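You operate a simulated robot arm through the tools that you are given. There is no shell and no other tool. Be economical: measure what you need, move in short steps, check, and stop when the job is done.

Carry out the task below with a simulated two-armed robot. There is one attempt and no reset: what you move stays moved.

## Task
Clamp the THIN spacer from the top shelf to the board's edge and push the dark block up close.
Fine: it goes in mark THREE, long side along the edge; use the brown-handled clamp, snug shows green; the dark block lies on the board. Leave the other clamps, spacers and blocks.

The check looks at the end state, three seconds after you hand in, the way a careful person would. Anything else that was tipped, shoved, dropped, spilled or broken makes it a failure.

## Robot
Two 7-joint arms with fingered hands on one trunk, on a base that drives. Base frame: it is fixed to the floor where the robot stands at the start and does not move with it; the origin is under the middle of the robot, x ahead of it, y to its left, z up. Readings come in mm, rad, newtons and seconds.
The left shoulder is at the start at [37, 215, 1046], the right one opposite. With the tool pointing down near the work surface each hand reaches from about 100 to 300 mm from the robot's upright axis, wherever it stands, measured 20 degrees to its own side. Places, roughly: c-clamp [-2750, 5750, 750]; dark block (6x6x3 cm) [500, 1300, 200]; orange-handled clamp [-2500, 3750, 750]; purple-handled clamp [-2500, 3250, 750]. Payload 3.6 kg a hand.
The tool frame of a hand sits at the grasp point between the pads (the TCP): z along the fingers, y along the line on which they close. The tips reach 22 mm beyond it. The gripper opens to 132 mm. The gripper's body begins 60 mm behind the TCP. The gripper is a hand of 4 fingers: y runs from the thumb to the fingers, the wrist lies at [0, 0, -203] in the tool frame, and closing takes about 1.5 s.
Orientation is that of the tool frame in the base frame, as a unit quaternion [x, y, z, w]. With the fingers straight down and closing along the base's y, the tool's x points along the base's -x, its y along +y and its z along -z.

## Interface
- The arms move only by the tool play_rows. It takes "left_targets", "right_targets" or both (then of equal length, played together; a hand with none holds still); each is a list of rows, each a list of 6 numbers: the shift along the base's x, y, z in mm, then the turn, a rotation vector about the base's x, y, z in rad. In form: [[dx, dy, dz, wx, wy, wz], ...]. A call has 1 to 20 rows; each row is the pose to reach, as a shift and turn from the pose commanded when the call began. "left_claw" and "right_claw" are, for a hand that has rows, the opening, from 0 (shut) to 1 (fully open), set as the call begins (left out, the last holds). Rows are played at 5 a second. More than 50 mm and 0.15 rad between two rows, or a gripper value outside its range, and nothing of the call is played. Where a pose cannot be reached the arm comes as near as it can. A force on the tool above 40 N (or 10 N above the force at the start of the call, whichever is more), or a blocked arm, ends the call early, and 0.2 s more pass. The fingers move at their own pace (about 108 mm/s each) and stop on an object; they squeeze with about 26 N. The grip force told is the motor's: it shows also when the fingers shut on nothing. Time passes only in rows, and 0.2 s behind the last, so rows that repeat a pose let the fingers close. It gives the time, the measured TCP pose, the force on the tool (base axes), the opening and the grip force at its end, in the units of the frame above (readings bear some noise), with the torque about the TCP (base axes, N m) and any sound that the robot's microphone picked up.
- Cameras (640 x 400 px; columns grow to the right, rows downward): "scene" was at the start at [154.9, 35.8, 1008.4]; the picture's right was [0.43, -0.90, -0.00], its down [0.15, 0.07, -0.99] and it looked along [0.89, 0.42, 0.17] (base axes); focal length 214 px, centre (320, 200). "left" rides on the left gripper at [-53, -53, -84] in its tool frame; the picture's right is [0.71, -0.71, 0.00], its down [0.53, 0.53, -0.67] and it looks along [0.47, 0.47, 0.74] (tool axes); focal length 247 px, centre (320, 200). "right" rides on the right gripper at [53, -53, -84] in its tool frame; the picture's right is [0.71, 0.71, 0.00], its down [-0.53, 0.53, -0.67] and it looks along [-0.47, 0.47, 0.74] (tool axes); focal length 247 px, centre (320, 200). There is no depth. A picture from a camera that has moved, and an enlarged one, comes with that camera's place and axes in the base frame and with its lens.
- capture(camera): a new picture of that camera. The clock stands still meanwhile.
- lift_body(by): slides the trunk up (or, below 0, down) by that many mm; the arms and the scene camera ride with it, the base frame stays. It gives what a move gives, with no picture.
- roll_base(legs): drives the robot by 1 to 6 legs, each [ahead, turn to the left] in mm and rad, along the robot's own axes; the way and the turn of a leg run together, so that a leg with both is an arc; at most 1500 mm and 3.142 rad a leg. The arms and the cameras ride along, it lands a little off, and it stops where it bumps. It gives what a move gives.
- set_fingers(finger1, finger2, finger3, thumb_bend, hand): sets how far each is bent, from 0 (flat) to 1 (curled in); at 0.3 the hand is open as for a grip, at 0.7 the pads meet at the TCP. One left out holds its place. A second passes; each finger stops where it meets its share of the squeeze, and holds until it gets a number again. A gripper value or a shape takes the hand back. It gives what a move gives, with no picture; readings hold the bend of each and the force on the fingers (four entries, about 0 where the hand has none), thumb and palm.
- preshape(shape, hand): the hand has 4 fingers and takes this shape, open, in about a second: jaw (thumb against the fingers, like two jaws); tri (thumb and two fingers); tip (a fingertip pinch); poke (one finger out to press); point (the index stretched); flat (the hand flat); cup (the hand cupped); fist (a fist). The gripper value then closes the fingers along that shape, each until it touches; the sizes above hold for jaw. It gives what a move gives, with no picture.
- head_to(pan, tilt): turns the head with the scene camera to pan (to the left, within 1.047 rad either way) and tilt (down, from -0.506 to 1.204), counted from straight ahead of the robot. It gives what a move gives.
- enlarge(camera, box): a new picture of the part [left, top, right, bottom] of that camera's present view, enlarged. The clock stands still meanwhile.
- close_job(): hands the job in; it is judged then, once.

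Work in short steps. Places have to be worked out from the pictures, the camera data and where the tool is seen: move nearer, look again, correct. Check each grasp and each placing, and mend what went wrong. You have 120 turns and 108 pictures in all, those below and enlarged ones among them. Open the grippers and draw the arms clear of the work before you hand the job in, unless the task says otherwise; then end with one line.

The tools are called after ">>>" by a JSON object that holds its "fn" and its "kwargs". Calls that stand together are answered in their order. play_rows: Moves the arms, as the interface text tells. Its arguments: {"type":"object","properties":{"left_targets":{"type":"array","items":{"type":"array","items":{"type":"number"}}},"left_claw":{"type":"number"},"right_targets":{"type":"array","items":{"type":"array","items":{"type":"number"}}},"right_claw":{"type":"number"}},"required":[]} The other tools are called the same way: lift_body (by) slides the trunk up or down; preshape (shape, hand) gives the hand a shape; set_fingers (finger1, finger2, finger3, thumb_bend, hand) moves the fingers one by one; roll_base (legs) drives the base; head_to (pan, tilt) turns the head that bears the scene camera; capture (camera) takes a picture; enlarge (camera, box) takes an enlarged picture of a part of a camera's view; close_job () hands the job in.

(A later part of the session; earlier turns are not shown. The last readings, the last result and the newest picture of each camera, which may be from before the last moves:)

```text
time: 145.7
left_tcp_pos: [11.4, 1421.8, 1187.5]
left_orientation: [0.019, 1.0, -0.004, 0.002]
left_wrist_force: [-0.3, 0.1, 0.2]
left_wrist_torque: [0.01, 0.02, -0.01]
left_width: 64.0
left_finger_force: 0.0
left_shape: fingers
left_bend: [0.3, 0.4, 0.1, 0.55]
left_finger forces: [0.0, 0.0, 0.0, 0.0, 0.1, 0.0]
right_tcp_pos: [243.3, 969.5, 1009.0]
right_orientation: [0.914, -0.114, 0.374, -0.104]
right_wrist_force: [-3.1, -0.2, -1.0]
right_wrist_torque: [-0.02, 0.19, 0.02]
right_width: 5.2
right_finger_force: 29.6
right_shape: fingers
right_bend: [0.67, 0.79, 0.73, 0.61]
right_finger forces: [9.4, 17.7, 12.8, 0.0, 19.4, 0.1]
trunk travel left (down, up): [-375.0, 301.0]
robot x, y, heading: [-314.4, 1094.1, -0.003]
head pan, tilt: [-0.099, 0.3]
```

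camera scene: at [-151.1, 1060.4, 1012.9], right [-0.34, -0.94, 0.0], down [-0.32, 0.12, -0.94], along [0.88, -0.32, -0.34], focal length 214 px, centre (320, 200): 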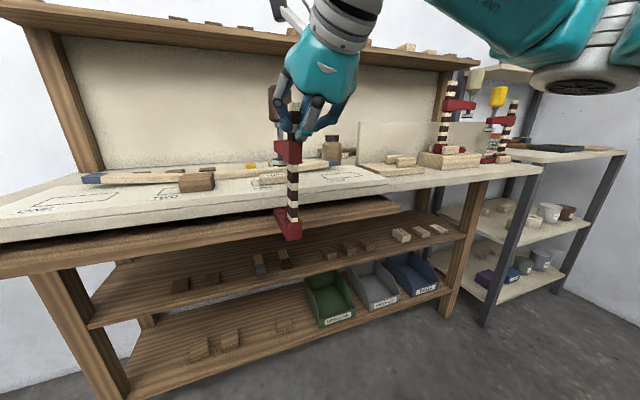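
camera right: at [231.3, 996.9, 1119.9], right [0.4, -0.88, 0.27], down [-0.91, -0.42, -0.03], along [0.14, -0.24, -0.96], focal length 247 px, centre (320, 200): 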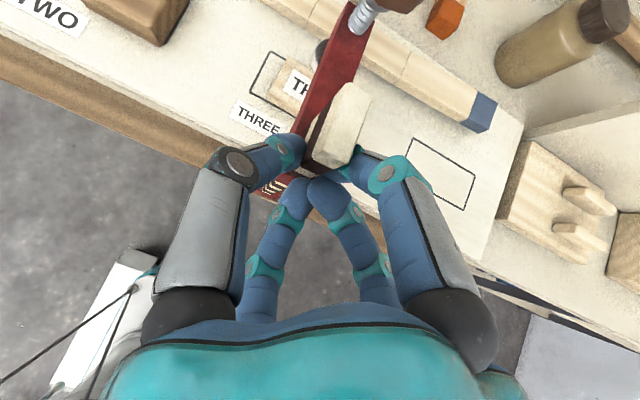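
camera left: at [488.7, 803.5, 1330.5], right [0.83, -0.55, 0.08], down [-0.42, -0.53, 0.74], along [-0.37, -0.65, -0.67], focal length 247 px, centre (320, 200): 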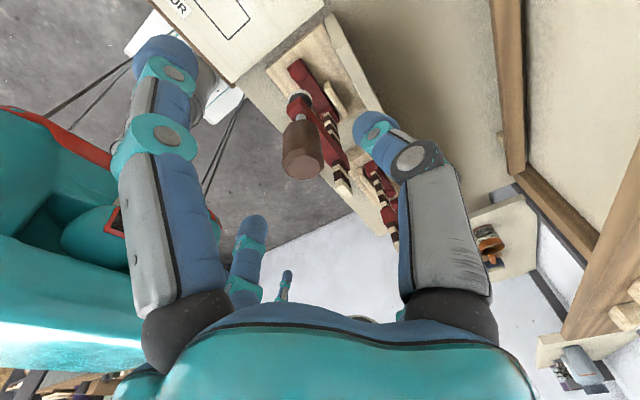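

Still 1 N of weight carried by the hand. I lower a few more mm.

>>> {"fn": "play_rows", "kwargs": {"right_targets": [[0, 0, -2, 0, 0, 0], [0, 0, -4, 0, 0, 0], [0, 0, -6, 0, 0, 0]]}}

>>> {"fn": "head_to", "kwargs": {"pan": -0.3, "tilt": 0.3}}

>>> {"fn": "enlarge", "kwargs": {"camera": "scene", "box": [230, 80, 370, 250]}}

```text
time: 146.5
left_tcp_pos: [10.3, 1421.9, 1187.7]
left_orientation: [0.019, 1.0, -0.005, 0.004]
left_wrist_force: [-0.3, 0.6, 0.0]
left_wrist_torque: [-0.03, 0.01, 0.01]
left_width: 64.5
left_finger_force: 0.1
left_shape: fingers
left_bend: [0.3, 0.4, 0.1, 0.55]
left_finger forces: [0.0, 0.1, 0.0, 0.0, 0.0, 0.0]
right_tcp_pos: [241.8, 970.3, 1006.2]
right_orientation: [0.913, -0.113, 0.378, -0.106]
right_wrist_force: [-6.6, 1.6, 15.2]
right_wrist_torque: [0.15, 0.09, 0.03]
right_width: 5.2
right_finger_force: 34.7
right_shape: fingers
right_bend: [0.67, 0.8, 0.74, 0.61]
right_finger forces: [9.1, 19.0, 21.6, 0.0, 20.2, 0.0]
trunk travel left (down, up): [-375.0, 301.0]
robot x, y, heading: [-315.4, 1095.8, -0.0]
head pan, tilt: [-0.099, 0.3]
```

```text
time: 147.2
left_tcp_pos: [10.2, 1421.2, 1187.1]
left_orientation: [0.018, 1.0, -0.006, 0.003]
left_wrist_force: [-0.1, -0.4, -0.3]
left_wrist_torque: [0.0, 0.02, 0.0]
left_width: 64.2
left_finger_force: 0.0
left_shape: fingers
left_bend: [0.3, 0.4, 0.1, 0.55]
left_finger forces: [0.0, 0.0, 0.1, 0.0, 0.1, 0.0]
right_tcp_pos: [241.5, 969.5, 1005.5]
right_orientation: [0.913, -0.114, 0.377, -0.104]
right_wrist_force: [-7.2, 0.9, 21.8]
right_wrist_torque: [0.24, -0.08, 0.03]
right_width: 5.1
right_finger_force: 35.6
right_shape: fingers
right_bend: [0.67, 0.8, 0.74, 0.61]
right_finger forces: [9.5, 21.6, 19.5, 0.1, 20.8, 0.0]
trunk travel left (down, up): [-375.0, 301.0]
robot x, y, heading: [-314.9, 1094.6, -0.003]
head pan, tilt: [-0.3, 0.3]
```

```text
2.35 times, centred on (300, 165) of scene
camera zoom: at [-152.3, 1065.3, 1018.3], right [-0.3, -0.96, 0.0], down [-0.28, 0.09, -0.96], along [0.91, -0.28, -0.29], focal length 505 px, centre (367, 282)
```

zoom: 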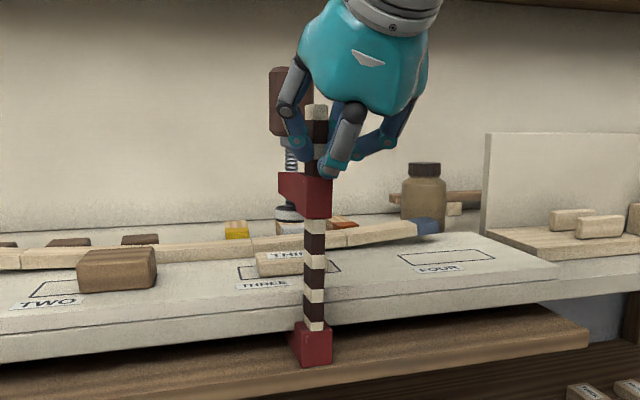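

The foot presses firmly on the ledge (22 N), bar vertical. I relieve the load 2 mm, open the digits, and withdraw along the tool axis (up and back).

>>> {"fn": "play_rows", "kwargs": {"right_targets": [[0, 0, 2, 0, 0, 0], [0, 0, 3, 0, 0, 0]]}}

>>> {"fn": "set_fingers", "kwargs": {"hand": "right", "finger1": 0.5, "finger2": 0.5, "finger3": 0.4, "thumb_bend": 0.45}}

>>> {"fn": "play_rows", "kwargs": {"right_targets": [[-14, -2, 14, 0, 0, 0], [-35, -5, 35, 0, 0, 0], [-66, -10, 65, 0, 0, 0], [-98, -14, 95, 0, 0, 0], [-110, -20, 110, 0, 0, 0]]}}

>>> {"fn": "capture", "kwargs": {"camera": "scene"}}

```text
time: 147.8
left_tcp_pos: [11.8, 1421.7, 1188.3]
left_orientation: [0.019, 1.0, -0.006, 0.003]
left_wrist_force: [0.1, -0.1, 1.0]
left_wrist_torque: [-0.01, 0.02, -0.03]
left_width: 64.4
left_finger_force: 0.1
left_shape: fingers
left_bend: [0.3, 0.4, 0.1, 0.55]
left_finger forces: [0.0, 0.1, 0.1, 0.0, 0.1, 0.1]
right_tcp_pos: [242.6, 968.9, 1005.7]
right_orientation: [0.914, -0.114, 0.375, -0.103]
right_wrist_force: [-5.3, 1.2, 15.2]
right_wrist_torque: [0.21, 0.0, 0.03]
right_width: 5.1
right_finger_force: 33.5
right_shape: fingers
right_bend: [0.67, 0.8, 0.74, 0.61]
right_finger forces: [10.7, 20.2, 16.8, 0.1, 20.7, 0.0]
trunk travel left (down, up): [-375.0, 301.0]
robot x, y, heading: [-317.5, 1094.9, 0.0]
head pan, tilt: [-0.3, 0.3]
```

```text
time: 148.8
left_tcp_pos: [12.5, 1421.6, 1187.6]
left_orientation: [0.018, 1.0, -0.005, 0.001]
left_wrist_force: [-0.5, 0.0, -0.2]
left_wrist_torque: [-0.02, -0.02, 0.01]
left_width: 64.4
left_finger_force: 0.0
left_shape: fingers
left_bend: [0.3, 0.4, 0.1, 0.55]
left_finger forces: [0.0, 0.1, 0.1, 0.0, 0.1, 0.0]
right_tcp_pos: [243.0, 968.4, 1003.4]
right_orientation: [0.915, -0.115, 0.374, -0.102]
right_wrist_force: [0.4, -0.1, 0.0]
right_wrist_torque: [0.01, 0.0, 0.02]
right_width: 46.9
right_finger_force: 0.0
right_shape: fingers
right_bend: [0.5, 0.5, 0.4, 0.45]
right_finger forces: [0.0, 0.0, 0.1, 0.0, 0.0, 0.0]
trunk travel left (down, up): [-375.0, 301.0]
robot x, y, heading: [-319.0, 1095.9, -0.002]
head pan, tilt: [-0.3, 0.3]
```

```text
time: 150.0
left_tcp_pos: [14.2, 1420.5, 1187.7]
left_orientation: [0.018, 1.0, -0.004, 0.002]
left_wrist_force: [0.1, 0.2, -0.4]
left_wrist_torque: [0.02, 0.0, 0.03]
left_width: 64.0
left_finger_force: 0.0
left_shape: fingers
left_bend: [0.3, 0.4, 0.1, 0.55]
left_finger forces: [0.1, 0.0, 0.1, 0.0, 0.1, 0.1]
right_tcp_pos: [133.6, 949.6, 1116.0]
right_orientation: [0.914, -0.116, 0.374, -0.103]
right_wrist_force: [0.9, 0.2, -0.2]
right_wrist_torque: [0.03, 0.0, 0.04]
right_width: 46.5
right_finger_force: 0.1
right_shape: fingers
right_bend: [0.5, 0.5, 0.4, 0.45]
right_finger forces: [0.1, 0.0, 0.1, 0.0, 0.1, 0.0]
trunk travel left (down, up): [-375.0, 301.0]
robot x, y, heading: [-319.2, 1094.7, 0.001]
head pan, tilt: [-0.3, 0.3]
```

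```text
23 pictures are left
camera scene: at [-150.0, 1064.8, 1017.7], right [-0.3, -0.96, 0.0], down [-0.28, 0.09, -0.96], along [0.91, -0.28, -0.3], focal length 214 px, centre (320, 200)
```

scene: 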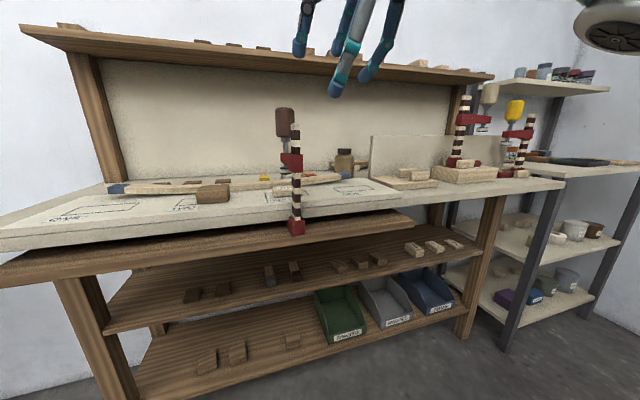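

The clamp stands on the board edge by itself, pad above THIN. Now I straighten the right hand (rotation vector ≈[−0.21,0.77,0.24]) and raise it before driving closer.

>>> {"fn": "play_rows", "kwargs": {"right_targets": [[-10, -5, 20, -0.035, 0.128, 0.04], [-10, -5, 50, -0.071, 0.257, 0.08], [-10, -5, 80, -0.106, 0.385, 0.12], [-10, -5, 110, -0.141, 0.514, 0.159], [-10, -5, 130, -0.177, 0.642, 0.199], [-10, -5, 150, -0.212, 0.771, 0.239], [-10, -5, 150, -0.212, 0.771, 0.239]]}}

>>> {"fn": "roll_base", "kwargs": {"legs": [[210, 0]]}}

>>> {"fn": "preshape", "kwargs": {"hand": "right", "shape": "jaw"}}

>>> {"fn": "capture", "kwargs": {"camera": "right"}}

```text
time: 151.6
left_tcp_pos: [13.5, 1420.3, 1187.3]
left_orientation: [0.018, 1.0, -0.004, 0.002]
left_wrist_force: [-1.1, -0.6, -0.2]
left_wrist_torque: [0.03, -0.01, 0.04]
left_width: 64.5
left_finger_force: 0.1
left_shape: fingers
left_bend: [0.3, 0.4, 0.1, 0.55]
left_finger forces: [0.1, 0.0, 0.0, 0.0, 0.0, 0.1]
right_tcp_pos: [125.2, 941.8, 1266.4]
right_orientation: [1.0, 0.002, -0.001, -0.001]
right_wrist_force: [-0.2, -0.2, 0.2]
right_wrist_torque: [-0.01, 0.02, 0.0]
right_width: 46.7
right_finger_force: 0.0
right_shape: fingers
right_bend: [0.5, 0.5, 0.4, 0.45]
right_finger forces: [0.1, 0.1, 0.0, 0.1, 0.0, 0.0]
trunk travel left (down, up): [-375.0, 301.0]
robot x, y, heading: [-315.6, 1092.8, 0.0]
head pan, tilt: [-0.3, 0.3]
```

```text
time: 153.3
left_tcp_pos: [226.0, 1421.5, 1186.5]
left_orientation: [0.019, 1.0, -0.005, 0.001]
left_wrist_force: [0.4, -0.4, -0.9]
left_wrist_torque: [0.0, 0.01, 0.0]
left_width: 64.3
left_finger_force: 0.0
left_shape: fingers
left_bend: [0.3, 0.4, 0.1, 0.55]
left_finger forces: [0.0, 0.0, 0.0, 0.0, 0.0, 0.0]
right_tcp_pos: [337.5, 942.5, 1264.8]
right_orientation: [1.0, 0.002, 0.0, -0.002]
right_wrist_force: [0.5, 0.6, -0.9]
right_wrist_torque: [-0.01, 0.01, -0.01]
right_width: 46.6
right_finger_force: 0.1
right_shape: fingers
right_bend: [0.5, 0.5, 0.4, 0.45]
right_finger forces: [0.1, 0.1, 0.0, 0.1, 0.0, 0.0]
trunk travel left (down, up): [-375.0, 301.0]
robot x, y, heading: [-103.4, 1093.4, 0.002]
head pan, tilt: [-0.3, 0.3]
```

```text
time: 154.2
left_tcp_pos: [225.5, 1421.8, 1186.6]
left_orientation: [0.019, 1.0, -0.004, 0.001]
left_wrist_force: [-0.3, -0.4, 0.0]
left_wrist_torque: [0.01, -0.01, -0.02]
left_width: 64.4
left_finger_force: 0.0
left_shape: fingers
left_bend: [0.3, 0.4, 0.1, 0.55]
left_finger forces: [0.0, 0.1, 0.1, 0.0, 0.0, 0.0]
right_tcp_pos: [336.4, 944.1, 1266.6]
right_orientation: [1.0, 0.0, 0.001, -0.001]
right_wrist_force: [1.0, -0.6, 0.1]
right_wrist_torque: [0.0, 0.02, -0.02]
right_width: 132.0
right_finger_force: 0.1
right_shape: jaw
right_bend: [0.3, 0.3, 0.3, 0.3]
right_finger forces: [0.0, 0.0, 0.1, 0.0, 0.1, 0.1]
trunk travel left (down, up): [-375.0, 301.0]
robot x, y, heading: [-106.8, 1094.3, -0.004]
head pan, tilt: [-0.3, 0.3]
```

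```text
22 pictures are left
camera right: at [389.1, 996.3, 1349.7], right [0.71, -0.71, 0.0], down [-0.52, -0.53, 0.67], along [-0.47, -0.47, -0.74], focal length 247 px, centre (320, 200)
```

right: 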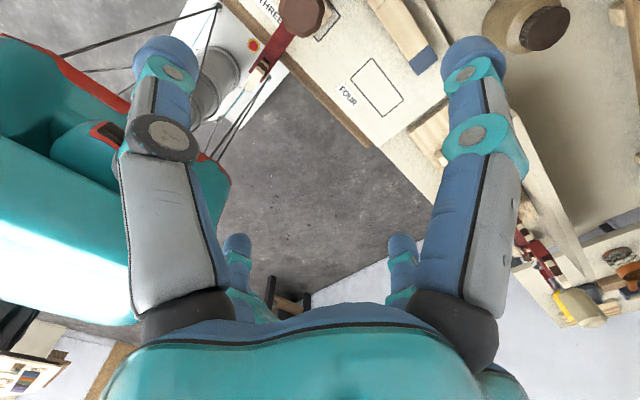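

The handle top is at ≈[360,991], z≈1072. I narrow the jaw and come down over the handle with the right hand.

>>> {"fn": "play_rows", "kwargs": {"right_targets": [[12, 24, -20, 0, 0, 0], [24, 47, -40, 0, 0, 0], [24, 47, -85, 0, 0, 0], [24, 47, -125, 0, 0, 0], [24, 47, -125, 0, 0, 0]], "right_claw": 0.6}}

>>> {"fn": "capture", "kwargs": {"camera": "right"}}

```text
time: 155.4
left_tcp_pos: [224.0, 1420.6, 1188.2]
left_orientation: [0.018, 1.0, -0.005, 0.003]
left_wrist_force: [-0.4, 0.4, 0.0]
left_wrist_torque: [0.04, 0.03, 0.02]
left_width: 64.4
left_finger_force: 0.1
left_shape: fingers
left_bend: [0.3, 0.4, 0.1, 0.55]
left_finger forces: [0.1, 0.1, 0.0, 0.0, 0.1, 0.0]
right_tcp_pos: [360.8, 990.3, 1142.3]
right_orientation: [1.0, 0.001, 0.0, -0.002]
right_wrist_force: [1.2, 0.3, 1.0]
right_wrist_torque: [-0.02, 0.0, 0.01]
right_width: 79.6
right_finger_force: 0.1
right_shape: jaw
right_bend: [0.32, 0.32, 0.32, 0.7]
right_finger forces: [0.0, 0.0, 0.0, 0.0, 0.0, 0.1]
trunk travel left (down, up): [-375.0, 301.0]
robot x, y, heading: [-103.9, 1093.9, -0.003]
head pan, tilt: [-0.3, 0.3]
```

```text
21 pictures are left
camera right: at [413.5, 1043.7, 1225.3], right [0.71, -0.71, 0.0], down [-0.53, -0.53, 0.67], along [-0.47, -0.47, -0.75], focal length 247 px, centre (320, 200)
```

right: 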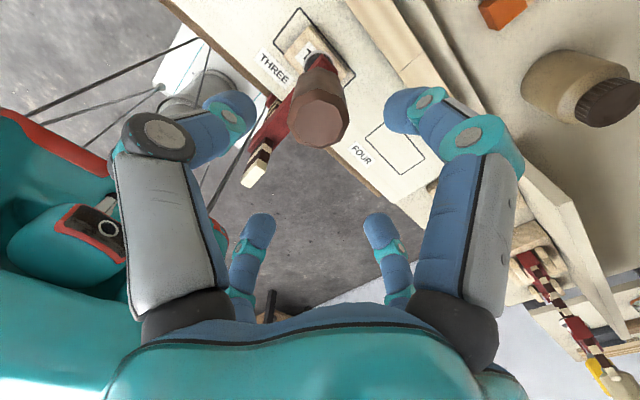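

The jaw command bends mainly the thumb, so I set all digits to 0.42 individually. The handle top reads [367,997]; I shift +6/+6 and descend around it.

>>> {"fn": "set_fingers", "kwargs": {"hand": "right", "finger1": 0.42, "finger2": 0.42, "finger3": 0.42, "thumb_bend": 0.42}}

>>> {"fn": "play_rows", "kwargs": {"right_targets": [[5, 5, -20, 0, 0, 0], [5, 6, -50, 0, 0, 0], [5, 6, -80, 0, 0, 0], [5, 6, -95, 0, 0, 0], [5, 6, -95, 0, 0, 0]]}}

>>> {"fn": "capture", "kwargs": {"camera": "right"}}

```text
time: 156.4
left_tcp_pos: [225.9, 1420.0, 1188.3]
left_orientation: [0.018, 1.0, -0.005, 0.002]
left_wrist_force: [0.1, 0.6, -0.1]
left_wrist_torque: [0.02, 0.03, 0.0]
left_width: 64.2
left_finger_force: 0.0
left_shape: fingers
left_bend: [0.3, 0.4, 0.1, 0.55]
left_finger forces: [0.0, 0.0, 0.1, 0.1, 0.0, 0.1]
right_tcp_pos: [361.1, 990.8, 1142.6]
right_orientation: [1.0, 0.001, 0.0, -0.002]
right_wrist_force: [-0.1, 0.4, 0.3]
right_wrist_torque: [-0.01, 0.03, 0.04]
right_width: 60.1
right_finger_force: 0.1
right_shape: fingers
right_bend: [0.42, 0.42, 0.42, 0.42]
right_finger forces: [0.0, 0.0, 0.0, 0.1, 0.0, 0.0]
trunk travel left (down, up): [-375.0, 301.0]
robot x, y, heading: [-106.9, 1091.7, 0.001]
head pan, tilt: [-0.3, 0.3]
```

```text
time: 157.6
left_tcp_pos: [225.4, 1421.5, 1187.6]
left_orientation: [0.018, 1.0, -0.004, 0.002]
left_wrist_force: [-0.1, 0.6, 0.2]
left_wrist_torque: [-0.01, 0.0, 0.01]
left_width: 64.2
left_finger_force: 0.1
left_shape: fingers
left_bend: [0.3, 0.4, 0.1, 0.55]
left_finger forces: [0.0, 0.0, 0.0, 0.1, 0.0, 0.1]
right_tcp_pos: [365.4, 995.3, 1045.2]
right_orientation: [1.0, 0.0, -0.001, -0.001]
right_wrist_force: [0.3, -0.6, 0.3]
right_wrist_torque: [-0.03, 0.0, 0.02]
right_width: 60.1
right_finger_force: 0.0
right_shape: fingers
right_bend: [0.42, 0.42, 0.42, 0.42]
right_finger forces: [0.0, 0.1, 0.1, 0.0, 0.0, 0.0]
trunk travel left (down, up): [-375.0, 301.0]
robot x, y, heading: [-110.3, 1088.4, -0.001]
head pan, tilt: [-0.3, 0.3]
```

```text
20 pictures are left
camera right: at [418.2, 1049.8, 1129.4], right [0.71, -0.71, 0.0], down [-0.52, -0.53, 0.67], along [-0.47, -0.47, -0.75], focal length 247 px, centre (320, 200)
```

right: 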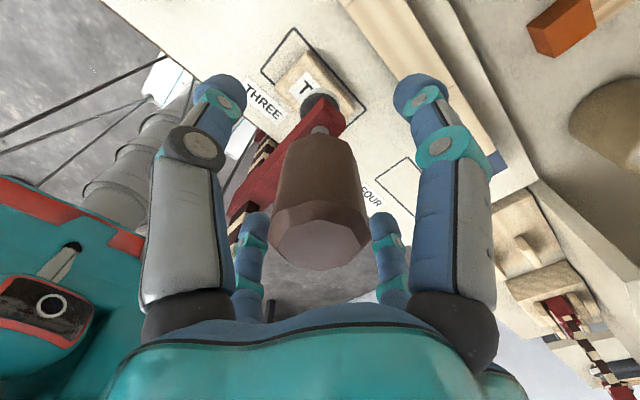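

The handle is centred between the digits. I close them evenly and turn clockwise (seen from above) by about 1.3 rad, watching forces.

>>> {"fn": "set_fingers", "kwargs": {"hand": "right", "finger1": 0.62, "finger2": 0.62, "finger3": 0.62, "thumb_bend": 0.62}}

>>> {"fn": "play_rows", "kwargs": {"right_targets": [[0, 0, 0, 0, 0, -0.14], [0, 0, 0, 0, 0, -0.28], [0, 0, 0, 0, 0, -0.42], [0, 0, 0, 0, 0, -0.56], [0, 0, 0, 0, 0, -0.7], [0, 0, 0, 0, 0, -0.84], [0, 0, 0, 0, 0, -0.98], [0, 0, 0, 0, 0, -1.12], [0, 0, 0, 0, 0, -1.26], [0, 0, 0, 0, 0, -1.4]]}}

>>> {"fn": "enlarge", "kwargs": {"camera": "scene", "box": [180, 60, 400, 280]}}

```text
time: 158.6
left_tcp_pos: [226.1, 1421.3, 1187.7]
left_orientation: [0.019, 1.0, -0.004, 0.003]
left_wrist_force: [0.5, -1.2, -0.1]
left_wrist_torque: [-0.01, -0.02, 0.02]
left_width: 64.2
left_finger_force: 0.0
left_shape: fingers
left_bend: [0.3, 0.4, 0.1, 0.55]
left_finger forces: [0.0, 0.0, 0.0, 0.1, 0.0, 0.1]
right_tcp_pos: [365.6, 994.5, 1045.0]
right_orientation: [1.0, 0.001, 0.0, -0.001]
right_wrist_force: [-1.5, -0.4, 0.7]
right_wrist_torque: [-0.01, 0.03, -0.02]
right_width: 16.5
right_finger_force: 5.1
right_shape: fingers
right_bend: [0.6, 0.57, 0.57, 0.61]
right_finger forces: [1.3, 3.6, 4.0, 0.1, 1.8, 0.1]
trunk travel left (down, up): [-375.0, 301.0]
robot x, y, heading: [-101.2, 1090.9, -0.005]
head pan, tilt: [-0.3, 0.3]
```

```text
time: 160.8
left_tcp_pos: [224.8, 1419.7, 1186.9]
left_orientation: [0.018, 1.0, -0.005, 0.001]
left_wrist_force: [-0.5, 0.6, -0.6]
left_wrist_torque: [0.01, 0.0, 0.03]
left_width: 64.5
left_finger_force: 0.0
left_shape: fingers
left_bend: [0.3, 0.4, 0.1, 0.55]
left_finger forces: [0.0, 0.0, 0.0, 0.0, 0.0, 0.0]
right_tcp_pos: [364.6, 996.4, 1046.3]
right_orientation: [0.765, -0.644, 0.0, 0.0]
right_wrist_force: [-1.2, -0.2, 0.3]
right_wrist_torque: [-0.06, -0.03, 0.02]
right_width: 16.8
right_finger_force: 5.3
right_shape: fingers
right_bend: [0.6, 0.57, 0.57, 0.61]
right_finger forces: [1.2, 3.8, 3.4, 0.0, 1.6, 0.0]
trunk travel left (down, up): [-375.0, 301.0]
robot x, y, heading: [-104.9, 1091.5, -0.004]
head pan, tilt: [-0.3, 0.3]
```

```text
1.82 times, centred on (290, 170) of scene
camera zoom: at [61.4, 1064.5, 1017.7], right [-0.3, -0.95, 0.0], down [-0.28, 0.09, -0.95], along [0.91, -0.28, -0.3], focal length 390 px, centre (374, 254)
```

zoom: 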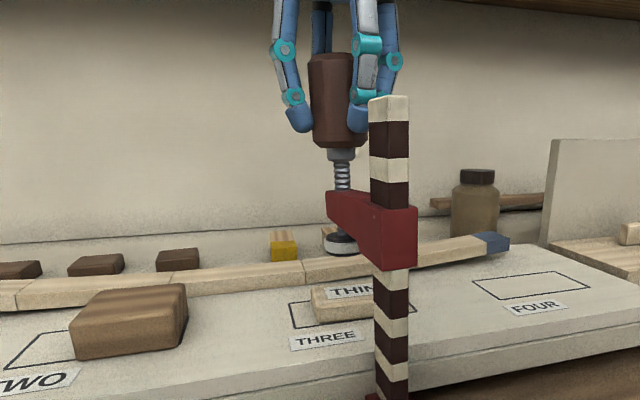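

The hand turned about 80° with the handle, no resistance yet; the pad is ~25 mm above THIN. I open, swing back, re-grip, and make a long clockwise stroke.

>>> {"fn": "set_fingers", "kwargs": {"hand": "right", "finger1": 0.44, "finger2": 0.44, "finger3": 0.44, "thumb_bend": 0.44}}

>>> {"fn": "play_rows", "kwargs": {"right_targets": [[0, 0, 0, 0, 0, 0.145], [0, 0, 0, 0, 0, 0.29], [0, 0, 0, 0, 0, 0.435], [0, 0, 0, 0, 0, 0.58], [0, 0, 0, 0, 0, 0.725], [0, 0, 0, 0, 0, 0.87], [0, 0, 0, 0, 0, 1.015], [0, 0, 0, 0, 0, 1.16], [0, 0, 0, 0, 0, 1.305], [0, 0, 0, 0, 0, 1.45], [0, 0, 0, 0, 0, 1.595], [0, 0, 0, 0, 0, 1.74], [0, 0, 0, 0, 0, 1.885], [0, 0, 0, 0, 0, 2.03], [0, 0, 0, 0, 0, 2.175], [0, 0, 0, 0, 0, 2.32], [0, 0, 0, 0, 0, 2.465], [0, 0, 0, 0, 0, 2.61]]}}

>>> {"fn": "enlarge", "kwargs": {"camera": "scene", "box": [260, 70, 360, 260]}}

```text
time: 161.8
left_tcp_pos: [225.9, 1422.0, 1187.7]
left_orientation: [0.018, 1.0, -0.005, 0.002]
left_wrist_force: [0.0, -0.7, 0.5]
left_wrist_torque: [-0.03, 0.01, 0.02]
left_width: 64.2
left_finger_force: 0.2
left_shape: fingers
left_bend: [0.3, 0.4, 0.1, 0.55]
left_finger forces: [0.0, 0.0, 0.0, 0.1, 0.1, 0.1]
right_tcp_pos: [364.8, 996.6, 1046.5]
right_orientation: [0.766, -0.643, 0.0, 0.0]
right_wrist_force: [0.0, -0.6, -0.3]
right_wrist_torque: [0.02, 0.0, 0.05]
right_width: 54.7
right_finger_force: 0.0
right_shape: fingers
right_bend: [0.44, 0.44, 0.44, 0.44]
right_finger forces: [0.0, 0.1, 0.0, 0.0, 0.0, 0.1]
trunk travel left (down, up): [-375.0, 301.0]
robot x, y, heading: [-105.5, 1091.6, -0.001]
head pan, tilt: [-0.3, 0.3]
```

```text
time: 165.6
left_tcp_pos: [225.2, 1420.6, 1188.2]
left_orientation: [0.018, 1.0, -0.004, 0.001]
left_wrist_force: [0.2, 0.6, -0.2]
left_wrist_torque: [-0.01, -0.01, 0.0]
left_width: 64.5
left_finger_force: 0.1
left_shape: fingers
left_bend: [0.3, 0.4, 0.1, 0.55]
left_finger forces: [0.0, 0.1, 0.0, 0.1, 0.1, 0.0]
right_tcp_pos: [366.0, 996.5, 1046.3]
right_orientation: [0.821, 0.571, -0.001, -0.001]
right_wrist_force: [-0.3, 0.1, 0.2]
right_wrist_torque: [0.01, -0.05, -0.01]
right_width: 54.5
right_finger_force: 0.2
right_shape: fingers
right_bend: [0.44, 0.44, 0.44, 0.44]
right_finger forces: [0.0, 0.0, 0.1, 0.0, 0.1, 0.1]
trunk travel left (down, up): [-375.0, 301.0]
robot x, y, heading: [-102.9, 1094.2, -0.003]
head pan, tilt: [-0.3, 0.3]
```

```text
2.11 times, centred on (310, 165) of scene
camera zoom: at [61.3, 1064.6, 1017.7], right [-0.3, -0.95, 0.0], down [-0.28, 0.09, -0.95], along [0.91, -0.28, -0.3], focal length 452 px, centre (341, 274)
```

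zoom: 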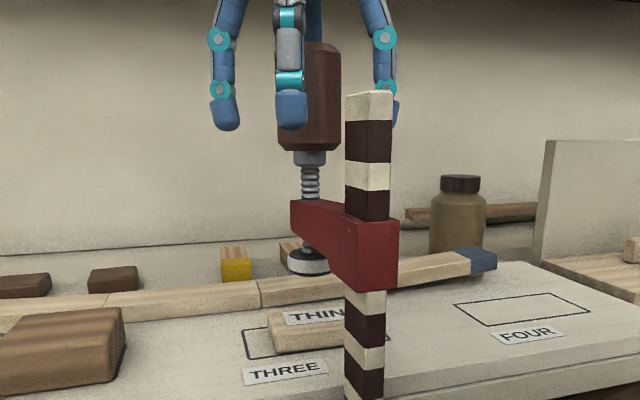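

The return swing was clean. Re-grip a bit firmer and stroke −2.6 rad clockwise.

>>> {"fn": "set_fingers", "kwargs": {"hand": "right", "finger1": 0.68, "finger2": 0.68, "finger3": 0.68, "thumb_bend": 0.68}}

>>> {"fn": "play_rows", "kwargs": {"right_targets": [[0, 0, 0, 0, 0, -0.145], [0, 0, 0, 0, 0, -0.29], [0, 0, 0, 0, 0, -0.435], [0, 0, 0, 0, 0, -0.58], [0, 0, 0, 0, 0, -0.725], [0, 0, 0, 0, 0, -0.87], [0, 0, 0, 0, 0, -1.015], [0, 0, 0, 0, 0, -1.16], [0, 0, 0, 0, 0, -1.305], [0, 0, 0, 0, 0, -1.45], [0, 0, 0, 0, 0, -1.595], [0, 0, 0, 0, 0, -1.74], [0, 0, 0, 0, 0, -1.885], [0, 0, 0, 0, 0, -2.03], [0, 0, 0, 0, 0, -2.175], [0, 0, 0, 0, 0, -2.32], [0, 0, 0, 0, 0, -2.465], [0, 0, 0, 0, 0, -2.61]]}}

>>> {"fn": "enlarge", "kwargs": {"camera": "scene", "box": [260, 70, 360, 260]}}

```text
time: 166.6
left_tcp_pos: [223.6, 1421.8, 1187.4]
left_orientation: [0.019, 1.0, -0.005, 0.003]
left_wrist_force: [0.1, -0.3, 0.2]
left_wrist_torque: [0.02, 0.0, 0.0]
left_width: 64.4
left_finger_force: 0.0
left_shape: fingers
left_bend: [0.3, 0.4, 0.1, 0.55]
left_finger forces: [0.0, 0.0, 0.1, 0.1, 0.0, 0.0]
right_tcp_pos: [364.7, 995.0, 1045.8]
right_orientation: [0.821, 0.57, 0.0, -0.001]
right_wrist_force: [-3.1, -0.1, 1.0]
right_wrist_torque: [0.01, 0.05, -0.02]
right_width: 18.2
right_finger_force: 13.4
right_shape: fingers
right_bend: [0.61, 0.6, 0.58, 0.6]
right_finger forces: [4.9, 5.4, 7.1, 0.0, 10.0, 0.0]
trunk travel left (down, up): [-375.0, 301.0]
robot x, y, heading: [-104.3, 1094.2, 0.002]
head pan, tilt: [-0.3, 0.3]
```

```text
time: 170.4
left_tcp_pos: [225.4, 1421.0, 1188.7]
left_orientation: [0.018, 1.0, -0.005, 0.001]
left_wrist_force: [-0.7, -0.4, 0.4]
left_wrist_torque: [0.02, -0.01, -0.02]
left_width: 64.4
left_finger_force: 0.1
left_shape: fingers
left_bend: [0.3, 0.4, 0.1, 0.55]
left_finger forces: [0.0, 0.1, 0.0, 0.0, 0.0, 0.0]
right_tcp_pos: [365.0, 996.7, 1046.5]
right_orientation: [0.765, -0.644, 0.001, 0.0]
right_wrist_force: [-2.5, -0.1, -0.1]
right_wrist_torque: [-0.13, 0.11, -0.01]
right_width: 17.8
right_finger_force: 13.9
right_shape: fingers
right_bend: [0.61, 0.6, 0.58, 0.6]
right_finger forces: [5.1, 6.6, 6.9, 0.1, 8.8, 0.0]
trunk travel left (down, up): [-375.0, 301.0]
robot x, y, heading: [-105.4, 1092.4, 0.001]
head pan, tilt: [-0.3, 0.3]
```

```text
2.11 times, centred on (310, 165) of scene
camera zoom: at [61.3, 1064.5, 1017.7], right [-0.3, -0.95, 0.0], down [-0.28, 0.09, -0.95], along [0.91, -0.28, -0.3], focal length 452 px, centre (341, 274)
```

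zoom: 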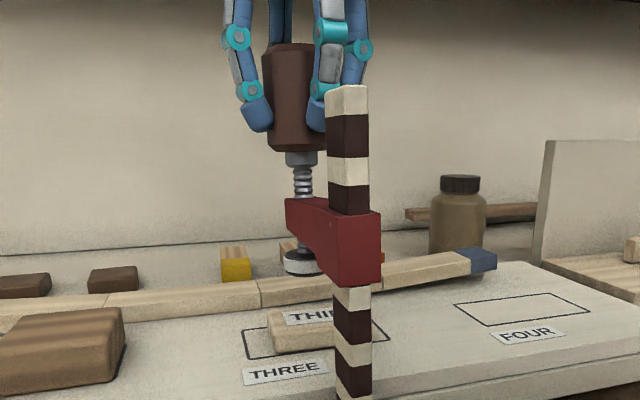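

After ~4 rad the screw advanced only ~2–3 mm and there's ~25 mm to go. Perhaps the arm slides on the bar: holding the handle, I press down gently a few mm to test.

>>> {"fn": "play_rows", "kwargs": {"right_targets": [[0, 0, -2, 0, 0, 0], [0, 0, -4, 0, 0, 0], [0, 0, -6, 0, 0, 0], [0, 0, -8, 0, 0, 0]]}}

```text
time: 171.4
left_tcp_pos: [224.2, 1421.8, 1188.0]
left_orientation: [0.019, 1.0, -0.005, 0.002]
left_wrist_force: [0.0, 0.1, -0.3]
left_wrist_torque: [0.0, -0.01, -0.04]
left_width: 64.3
left_finger_force: 0.0
left_shape: fingers
left_bend: [0.3, 0.4, 0.1, 0.55]
left_finger forces: [0.0, 0.0, 0.0, 0.1, 0.0, 0.0]
right_tcp_pos: [364.8, 996.4, 1036.6]
right_orientation: [0.765, -0.644, 0.001, -0.001]
right_wrist_force: [-2.9, -0.5, 0.2]
right_wrist_torque: [-0.09, 0.09, 0.01]
right_width: 17.7
right_finger_force: 13.9
right_shape: fingers
right_bend: [0.61, 0.6, 0.58, 0.6]
right_finger forces: [5.3, 7.1, 6.9, 0.0, 8.9, 0.1]
trunk travel left (down, up): [-375.0, 301.0]
robot x, y, heading: [-105.1, 1093.4, -0.002]
head pan, tilt: [-0.3, 0.3]
```

No resistance over ~9 mm. I check whether the arm slid on the bar, or the whole clamp moved.

>>> {"fn": "enlarge", "kwargs": {"camera": "scene", "box": [260, 70, 360, 260]}}

```text
2.11 times, centred on (310, 165) of scene
camera zoom: at [60.9, 1064.5, 1017.8], right [-0.3, -0.95, 0.0], down [-0.28, 0.09, -0.96], along [0.91, -0.28, -0.3], focal length 452 px, centre (341, 274)
```

zoom: 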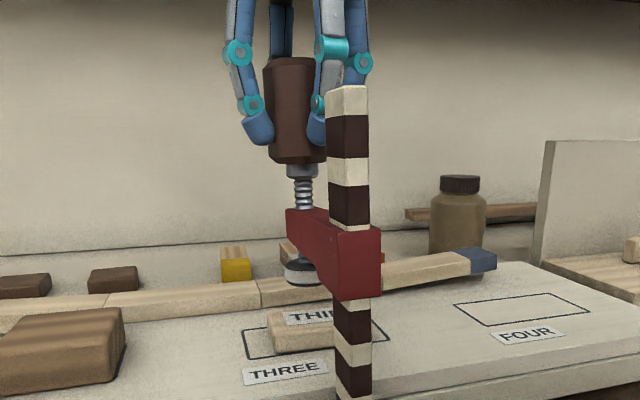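

The arm slides down the bar freely. I continue downward in small steps (straightening the slight lean by −5 mm in y) until the pad meets THIN.

>>> {"fn": "play_rows", "kwargs": {"right_targets": [[-1, -3, -4, 0, 0, 0], [-2, -5, -8, 0, 0, 0], [-2, -5, -11, 0, 0, 0]]}}

>>> {"fn": "play_rows", "kwargs": {"right_targets": [[0, 0, -2, 0, 0, 0], [0, 0, -3, 0, 0, 0]]}}

>>> {"fn": "enlarge", "kwargs": {"camera": "scene", "box": [260, 70, 360, 260]}}

```text
time: 172.2
left_tcp_pos: [224.6, 1421.6, 1187.1]
left_orientation: [0.018, 1.0, -0.004, 0.002]
left_wrist_force: [-0.3, -0.2, -0.5]
left_wrist_torque: [0.01, -0.01, -0.01]
left_width: 64.2
left_finger_force: 0.1
left_shape: fingers
left_bend: [0.3, 0.4, 0.1, 0.55]
left_finger forces: [0.0, 0.1, 0.0, 0.0, 0.1, 0.1]
right_tcp_pos: [362.9, 989.4, 1027.5]
right_orientation: [0.765, -0.644, 0.0, -0.001]
right_wrist_force: [-1.8, -0.1, 0.7]
right_wrist_torque: [0.0, 0.1, -0.01]
right_width: 17.4
right_finger_force: 14.0
right_shape: fingers
right_bend: [0.61, 0.6, 0.58, 0.6]
right_finger forces: [5.2, 6.6, 7.0, 0.1, 9.4, 0.0]
trunk travel left (down, up): [-375.0, 301.0]
robot x, y, heading: [-105.8, 1094.6, 0.001]
head pan, tilt: [-0.3, 0.3]
```

```text
time: 172.8
left_tcp_pos: [224.2, 1421.5, 1188.1]
left_orientation: [0.019, 1.0, -0.004, 0.002]
left_wrist_force: [-0.8, -0.2, -0.5]
left_wrist_torque: [-0.01, 0.0, 0.01]
left_width: 64.3
left_finger_force: 0.0
left_shape: fingers
left_bend: [0.3, 0.4, 0.1, 0.55]
left_finger forces: [0.0, 0.0, 0.1, 0.0, 0.0, 0.0]
right_tcp_pos: [363.4, 990.3, 1023.2]
right_orientation: [0.766, -0.643, 0.001, -0.001]
right_wrist_force: [-2.8, -1.5, 0.6]
right_wrist_torque: [0.03, 0.1, -0.01]
right_width: 17.6
right_finger_force: 13.7
right_shape: fingers
right_bend: [0.61, 0.6, 0.58, 0.6]
right_finger forces: [5.1, 6.8, 7.1, 0.1, 9.1, 0.0]
trunk travel left (down, up): [-375.0, 301.0]
robot x, y, heading: [-104.5, 1093.5, -0.002]
head pan, tilt: [-0.3, 0.3]
```

```text
2.11 times, centred on (310, 165) of scene
camera zoom: at [60.9, 1064.6, 1017.8], right [-0.3, -0.95, 0.0], down [-0.28, 0.09, -0.96], along [0.91, -0.28, -0.3], focal length 452 px, centre (341, 274)
```

zoom: 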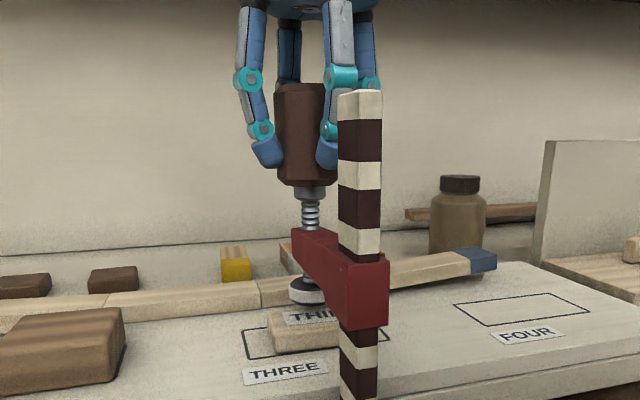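

Pad is ~6 mm above THIN. I go on in small steps until contact force shows.

>>> {"fn": "play_rows", "kwargs": {"right_targets": [[0, 0, -2, 0, 0, 0], [0, 0, -4, 0, 0, 0]]}}

>>> {"fn": "play_rows", "kwargs": {"right_targets": [[0, 0, -1, 0, 0, 0], [0, 0, -2, 0, 0, 0]]}}

>>> {"fn": "play_rows", "kwargs": {"right_targets": [[0, 0, -1, 0, 0, 0], [0, 0, -2, 0, 0, 0]]}}

```text
time: 173.4
left_tcp_pos: [224.6, 1420.1, 1189.1]
left_orientation: [0.017, 1.0, -0.005, 0.002]
left_wrist_force: [0.1, 0.0, -0.8]
left_wrist_torque: [-0.03, -0.01, 0.01]
left_width: 64.5
left_finger_force: 0.1
left_shape: fingers
left_bend: [0.3, 0.4, 0.1, 0.55]
left_finger forces: [0.0, 0.1, 0.0, 0.1, 0.0, 0.0]
right_tcp_pos: [363.2, 990.9, 1020.9]
right_orientation: [0.765, -0.644, 0.0, -0.001]
right_wrist_force: [-2.3, -0.7, 0.4]
right_wrist_torque: [-0.03, 0.09, 0.01]
right_width: 17.6
right_finger_force: 14.2
right_shape: fingers
right_bend: [0.61, 0.6, 0.58, 0.6]
right_finger forces: [5.2, 6.8, 7.0, 0.0, 9.2, 0.0]
trunk travel left (down, up): [-375.0, 301.0]
robot x, y, heading: [-105.6, 1091.9, -0.001]
head pan, tilt: [-0.3, 0.3]
```

```text
time: 174.0
left_tcp_pos: [224.5, 1422.1, 1188.3]
left_orientation: [0.018, 1.0, -0.005, 0.002]
left_wrist_force: [-0.2, -0.2, -1.0]
left_wrist_torque: [-0.02, -0.01, -0.01]
left_width: 64.4
left_finger_force: 0.1
left_shape: fingers
left_bend: [0.3, 0.4, 0.1, 0.55]
left_finger forces: [0.0, 0.0, 0.0, 0.0, 0.0, 0.1]
right_tcp_pos: [363.3, 990.7, 1017.8]
right_orientation: [0.765, -0.643, 0.0, -0.001]
right_wrist_force: [-2.9, -1.1, -0.2]
right_wrist_torque: [0.0, 0.08, 0.01]
right_width: 17.7
right_finger_force: 14.4
right_shape: fingers
right_bend: [0.61, 0.6, 0.58, 0.6]
right_finger forces: [5.0, 6.9, 7.0, 0.1, 9.0, 0.0]
trunk travel left (down, up): [-375.0, 301.0]
robot x, y, heading: [-104.2, 1090.0, -0.003]
head pan, tilt: [-0.3, 0.3]
```

```text
time: 174.6
left_tcp_pos: [223.8, 1420.1, 1187.6]
left_orientation: [0.019, 1.0, -0.004, 0.002]
left_wrist_force: [0.0, 0.1, 1.1]
left_wrist_torque: [0.02, 0.0, 0.01]
left_width: 64.2
left_finger_force: 0.0
left_shape: fingers
left_bend: [0.3, 0.4, 0.1, 0.55]
left_finger forces: [0.0, 0.1, 0.0, 0.0, 0.0, 0.1]
right_tcp_pos: [362.4, 991.0, 1016.9]
right_orientation: [0.766, -0.643, 0.001, 0.0]
right_wrist_force: [-2.0, -0.6, 0.3]
right_wrist_torque: [0.03, 0.05, 0.01]
right_width: 17.3
right_finger_force: 14.1
right_shape: fingers
right_bend: [0.61, 0.6, 0.58, 0.6]
right_finger forces: [5.2, 6.7, 7.0, 0.1, 9.4, 0.0]
trunk travel left (down, up): [-375.0, 301.0]
robot x, y, heading: [-104.5, 1092.8, 0.001]
head pan, tilt: [-0.3, 0.3]
```

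No contact yet; a few more 2 mm steps.

>>> {"fn": "play_rows", "kwargs": {"right_targets": [[0, 0, -1, 0, 0, 0], [0, 0, -2, 0, 0, 0]]}}

>>> {"fn": "play_rows", "kwargs": {"right_targets": [[0, 0, -1, 0, 0, 0], [0, 0, -2, 0, 0, 0]]}}

>>> {"fn": "enlarge", "kwargs": {"camera": "scene", "box": [260, 110, 360, 260]}}

```text
time: 175.2
left_tcp_pos: [224.7, 1420.7, 1188.4]
left_orientation: [0.019, 1.0, -0.004, 0.002]
left_wrist_force: [0.6, -0.4, 0.1]
left_wrist_torque: [-0.01, 0.0, -0.01]
left_width: 64.5
left_finger_force: 0.2
left_shape: fingers
left_bend: [0.3, 0.4, 0.1, 0.55]
left_finger forces: [0.1, 0.0, 0.0, 0.0, 0.1, 0.0]
right_tcp_pos: [363.0, 990.3, 1012.6]
right_orientation: [0.765, -0.644, 0.001, -0.001]
right_wrist_force: [-3.3, -0.9, 0.3]
right_wrist_torque: [-0.02, 0.08, 0.06]
right_width: 17.6
right_finger_force: 13.5
right_shape: fingers
right_bend: [0.61, 0.6, 0.58, 0.6]
right_finger forces: [5.2, 6.9, 7.0, 0.0, 9.1, 0.1]
trunk travel left (down, up): [-375.0, 301.0]
robot x, y, heading: [-104.1, 1095.3, 0.001]
head pan, tilt: [-0.3, 0.3]
```

```text
time: 175.8
left_tcp_pos: [223.4, 1420.9, 1187.8]
left_orientation: [0.019, 1.0, -0.004, 0.002]
left_wrist_force: [-0.2, 0.5, -0.1]
left_wrist_torque: [0.01, 0.0, 0.01]
left_width: 64.1
left_finger_force: 0.1
left_shape: fingers
left_bend: [0.3, 0.4, 0.1, 0.55]
left_finger forces: [0.1, 0.0, 0.0, 0.0, 0.0, 0.0]
right_tcp_pos: [362.6, 990.5, 1013.2]
right_orientation: [0.766, -0.643, 0.001, -0.001]
right_wrist_force: [-2.3, -1.1, 4.0]
right_wrist_torque: [-0.02, 0.04, 0.02]
right_width: 17.7
right_finger_force: 14.1
right_shape: fingers
right_bend: [0.61, 0.6, 0.58, 0.6]
right_finger forces: [5.3, 6.8, 7.1, 0.0, 9.5, 0.0]
trunk travel left (down, up): [-375.0, 301.0]
robot x, y, heading: [-102.4, 1093.3, -0.001]
head pan, tilt: [-0.3, 0.3]
```

```text
2.67 times, centred on (310, 185) of scene
camera zoom: at [60.7, 1064.6, 1017.9], right [-0.3, -0.95, 0.0], down [-0.28, 0.09, -0.96], along [0.91, -0.28, -0.3], focal length 572 px, centre (347, 240)
```

zoom: 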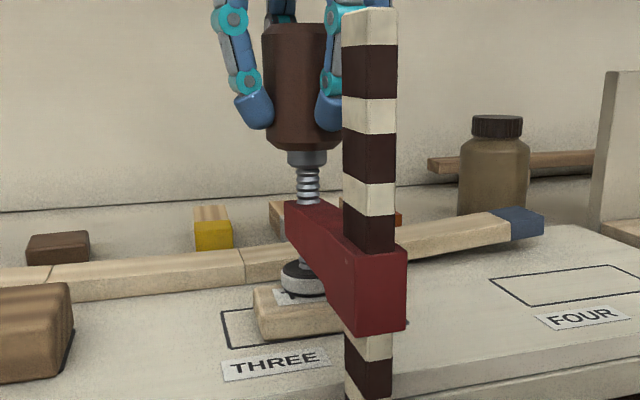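

Contact: 4 N with the pad on THIN. Now I turn the handle clockwise: open, swing back, re-grip and stroke.

>>> {"fn": "set_fingers", "kwargs": {"hand": "right", "finger1": 0.44, "finger2": 0.44, "finger3": 0.44, "thumb_bend": 0.44}}

>>> {"fn": "play_rows", "kwargs": {"right_targets": [[0, 0, 1, 0, 0, 0.145], [0, 0, 2, 0, 0, 0.29], [0, 0, 2, 0, 0, 0.435], [0, 0, 2, 0, 0, 0.58], [0, 0, 2, 0, 0, 0.725], [0, 0, 2, 0, 0, 0.87], [0, 0, 2, 0, 0, 1.015], [0, 0, 2, 0, 0, 1.16], [0, 0, 2, 0, 0, 1.305], [0, 0, 2, 0, 0, 1.45], [0, 0, 2, 0, 0, 1.595], [0, 0, 2, 0, 0, 1.74], [0, 0, 2, 0, 0, 1.885], [0, 0, 2, 0, 0, 2.03], [0, 0, 2, 0, 0, 2.175], [0, 0, 2, 0, 0, 2.32], [0, 0, 2, 0, 0, 2.465], [0, 0, 2, 0, 0, 2.61]]}}

>>> {"fn": "set_fingers", "kwargs": {"hand": "right", "finger1": 0.68, "finger2": 0.68, "finger3": 0.68, "thumb_bend": 0.68}}

>>> {"fn": "play_rows", "kwargs": {"right_targets": [[0, 0, 0, 0, 0, -0.145], [0, 0, 0, 0, 0, -0.29], [0, 0, 0, 0, 0, -0.435], [0, 0, 0, 0, 0, -0.58], [0, 0, 0, 0, 0, -0.725], [0, 0, 0, 0, 0, -0.87], [0, 0, 0, 0, 0, -1.015], [0, 0, 0, 0, 0, -1.16], [0, 0, 0, 0, 0, -1.305], [0, 0, 0, 0, 0, -1.45], [0, 0, 0, 0, 0, -1.595], [0, 0, 0, 0, 0, -1.74], [0, 0, 0, 0, 0, -1.885], [0, 0, 0, 0, 0, -2.03], [0, 0, 0, 0, 0, -2.175], [0, 0, 0, 0, 0, -2.32], [0, 0, 0, 0, 0, -2.465], [0, 0, 0, 0, 0, -2.61]]}}

>>> {"fn": "enlarge", "kwargs": {"camera": "scene", "box": [260, 110, 360, 260]}}

```text
time: 176.8
left_tcp_pos: [223.6, 1422.2, 1189.1]
left_orientation: [0.018, 1.0, -0.005, 0.002]
left_wrist_force: [-0.7, -0.1, 0.3]
left_wrist_torque: [-0.01, -0.04, 0.0]
left_width: 64.2
left_finger_force: 0.0
left_shape: fingers
left_bend: [0.3, 0.4, 0.1, 0.55]
left_finger forces: [0.1, 0.0, 0.0, 0.0, 0.1, 0.1]
right_tcp_pos: [362.6, 990.7, 1012.9]
right_orientation: [0.765, -0.644, 0.0, -0.001]
right_wrist_force: [0.3, -0.4, -0.7]
right_wrist_torque: [0.04, 0.03, 0.02]
right_width: 54.8
right_finger_force: 0.0
right_shape: fingers
right_bend: [0.44, 0.44, 0.44, 0.44]
right_finger forces: [0.0, 0.0, 0.1, 0.0, 0.1, 0.1]
trunk travel left (down, up): [-375.0, 301.0]
robot x, y, heading: [-104.9, 1090.6, -0.003]
head pan, tilt: [-0.3, 0.3]
```

```text
time: 180.6
left_tcp_pos: [225.7, 1420.7, 1188.4]
left_orientation: [0.019, 1.0, -0.004, 0.001]
left_wrist_force: [0.2, 0.1, -0.4]
left_wrist_torque: [0.0, -0.03, 0.0]
left_width: 64.4
left_finger_force: 0.0
left_shape: fingers
left_bend: [0.3, 0.4, 0.1, 0.55]
left_finger forces: [0.0, 0.1, 0.0, 0.0, 0.0, 0.1]
right_tcp_pos: [363.2, 991.2, 1014.6]
right_orientation: [0.821, 0.571, -0.001, -0.002]
right_wrist_force: [0.1, -0.2, -0.3]
right_wrist_torque: [0.01, -0.02, -0.01]
right_width: 54.6
right_finger_force: 0.1
right_shape: fingers
right_bend: [0.44, 0.44, 0.44, 0.44]
right_finger forces: [0.0, 0.1, 0.0, 0.0, 0.1, 0.0]
trunk travel left (down, up): [-375.0, 301.0]
robot x, y, heading: [-107.0, 1092.0, -0.002]
head pan, tilt: [-0.3, 0.3]
```

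```text
time: 181.6
left_tcp_pos: [224.2, 1421.0, 1188.5]
left_orientation: [0.018, 1.0, -0.005, 0.003]
left_wrist_force: [0.2, 1.1, -0.5]
left_wrist_torque: [-0.02, -0.01, 0.0]
left_width: 64.2
left_finger_force: 0.0
left_shape: fingers
left_bend: [0.3, 0.4, 0.1, 0.55]
left_finger forces: [0.0, 0.0, 0.0, 0.0, 0.0, 0.1]
right_tcp_pos: [363.1, 991.2, 1014.0]
right_orientation: [0.821, 0.57, 0.0, -0.002]
right_wrist_force: [-2.6, -0.1, -0.9]
right_wrist_torque: [0.03, 0.06, -0.02]
right_width: 19.6
right_finger_force: 14.1
right_shape: fingers
right_bend: [0.59, 0.6, 0.6, 0.6]
right_finger forces: [6.4, 5.8, 5.9, 0.1, 9.7, 0.0]
trunk travel left (down, up): [-375.0, 301.0]
robot x, y, heading: [-104.4, 1093.5, -0.0]
head pan, tilt: [-0.3, 0.3]
```

```text
time: 185.4
left_tcp_pos: [225.5, 1421.4, 1187.6]
left_orientation: [0.018, 1.0, -0.005, 0.004]
left_wrist_force: [0.5, 0.5, -0.3]
left_wrist_torque: [0.01, 0.02, -0.02]
left_width: 64.3
left_finger_force: 0.1
left_shape: fingers
left_bend: [0.3, 0.4, 0.1, 0.55]
left_finger forces: [0.1, 0.1, 0.0, 0.1, 0.0, 0.0]
right_tcp_pos: [362.7, 991.8, 1013.9]
right_orientation: [0.764, -0.646, 0.001, -0.001]
right_wrist_force: [-3.1, 1.3, -0.7]
right_wrist_torque: [0.04, 0.12, 0.03]
right_width: 19.2
right_finger_force: 13.9
right_shape: fingers
right_bend: [0.6, 0.6, 0.6, 0.6]
right_finger forces: [6.5, 6.8, 5.7, 0.0, 8.7, 0.0]
trunk travel left (down, up): [-375.0, 301.0]
robot x, y, heading: [-108.0, 1090.5, -0.0]
head pan, tilt: [-0.3, 0.3]
```

```text
2.67 times, centred on (310, 185) of scene
camera zoom: at [61.0, 1064.7, 1017.8], right [-0.3, -0.95, 0.0], down [-0.28, 0.09, -0.96], along [0.91, -0.28, -0.3], focal length 572 px, centre (347, 240)
```

zoom: 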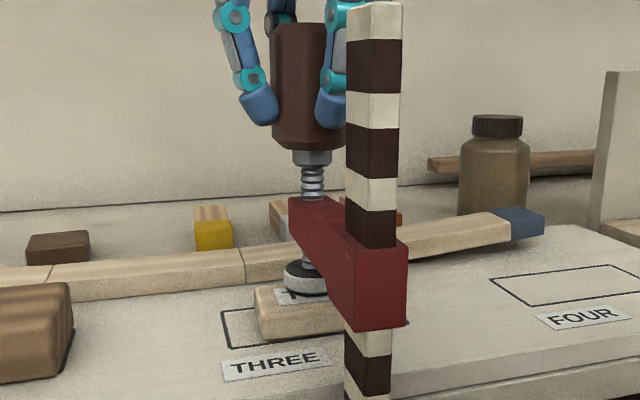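

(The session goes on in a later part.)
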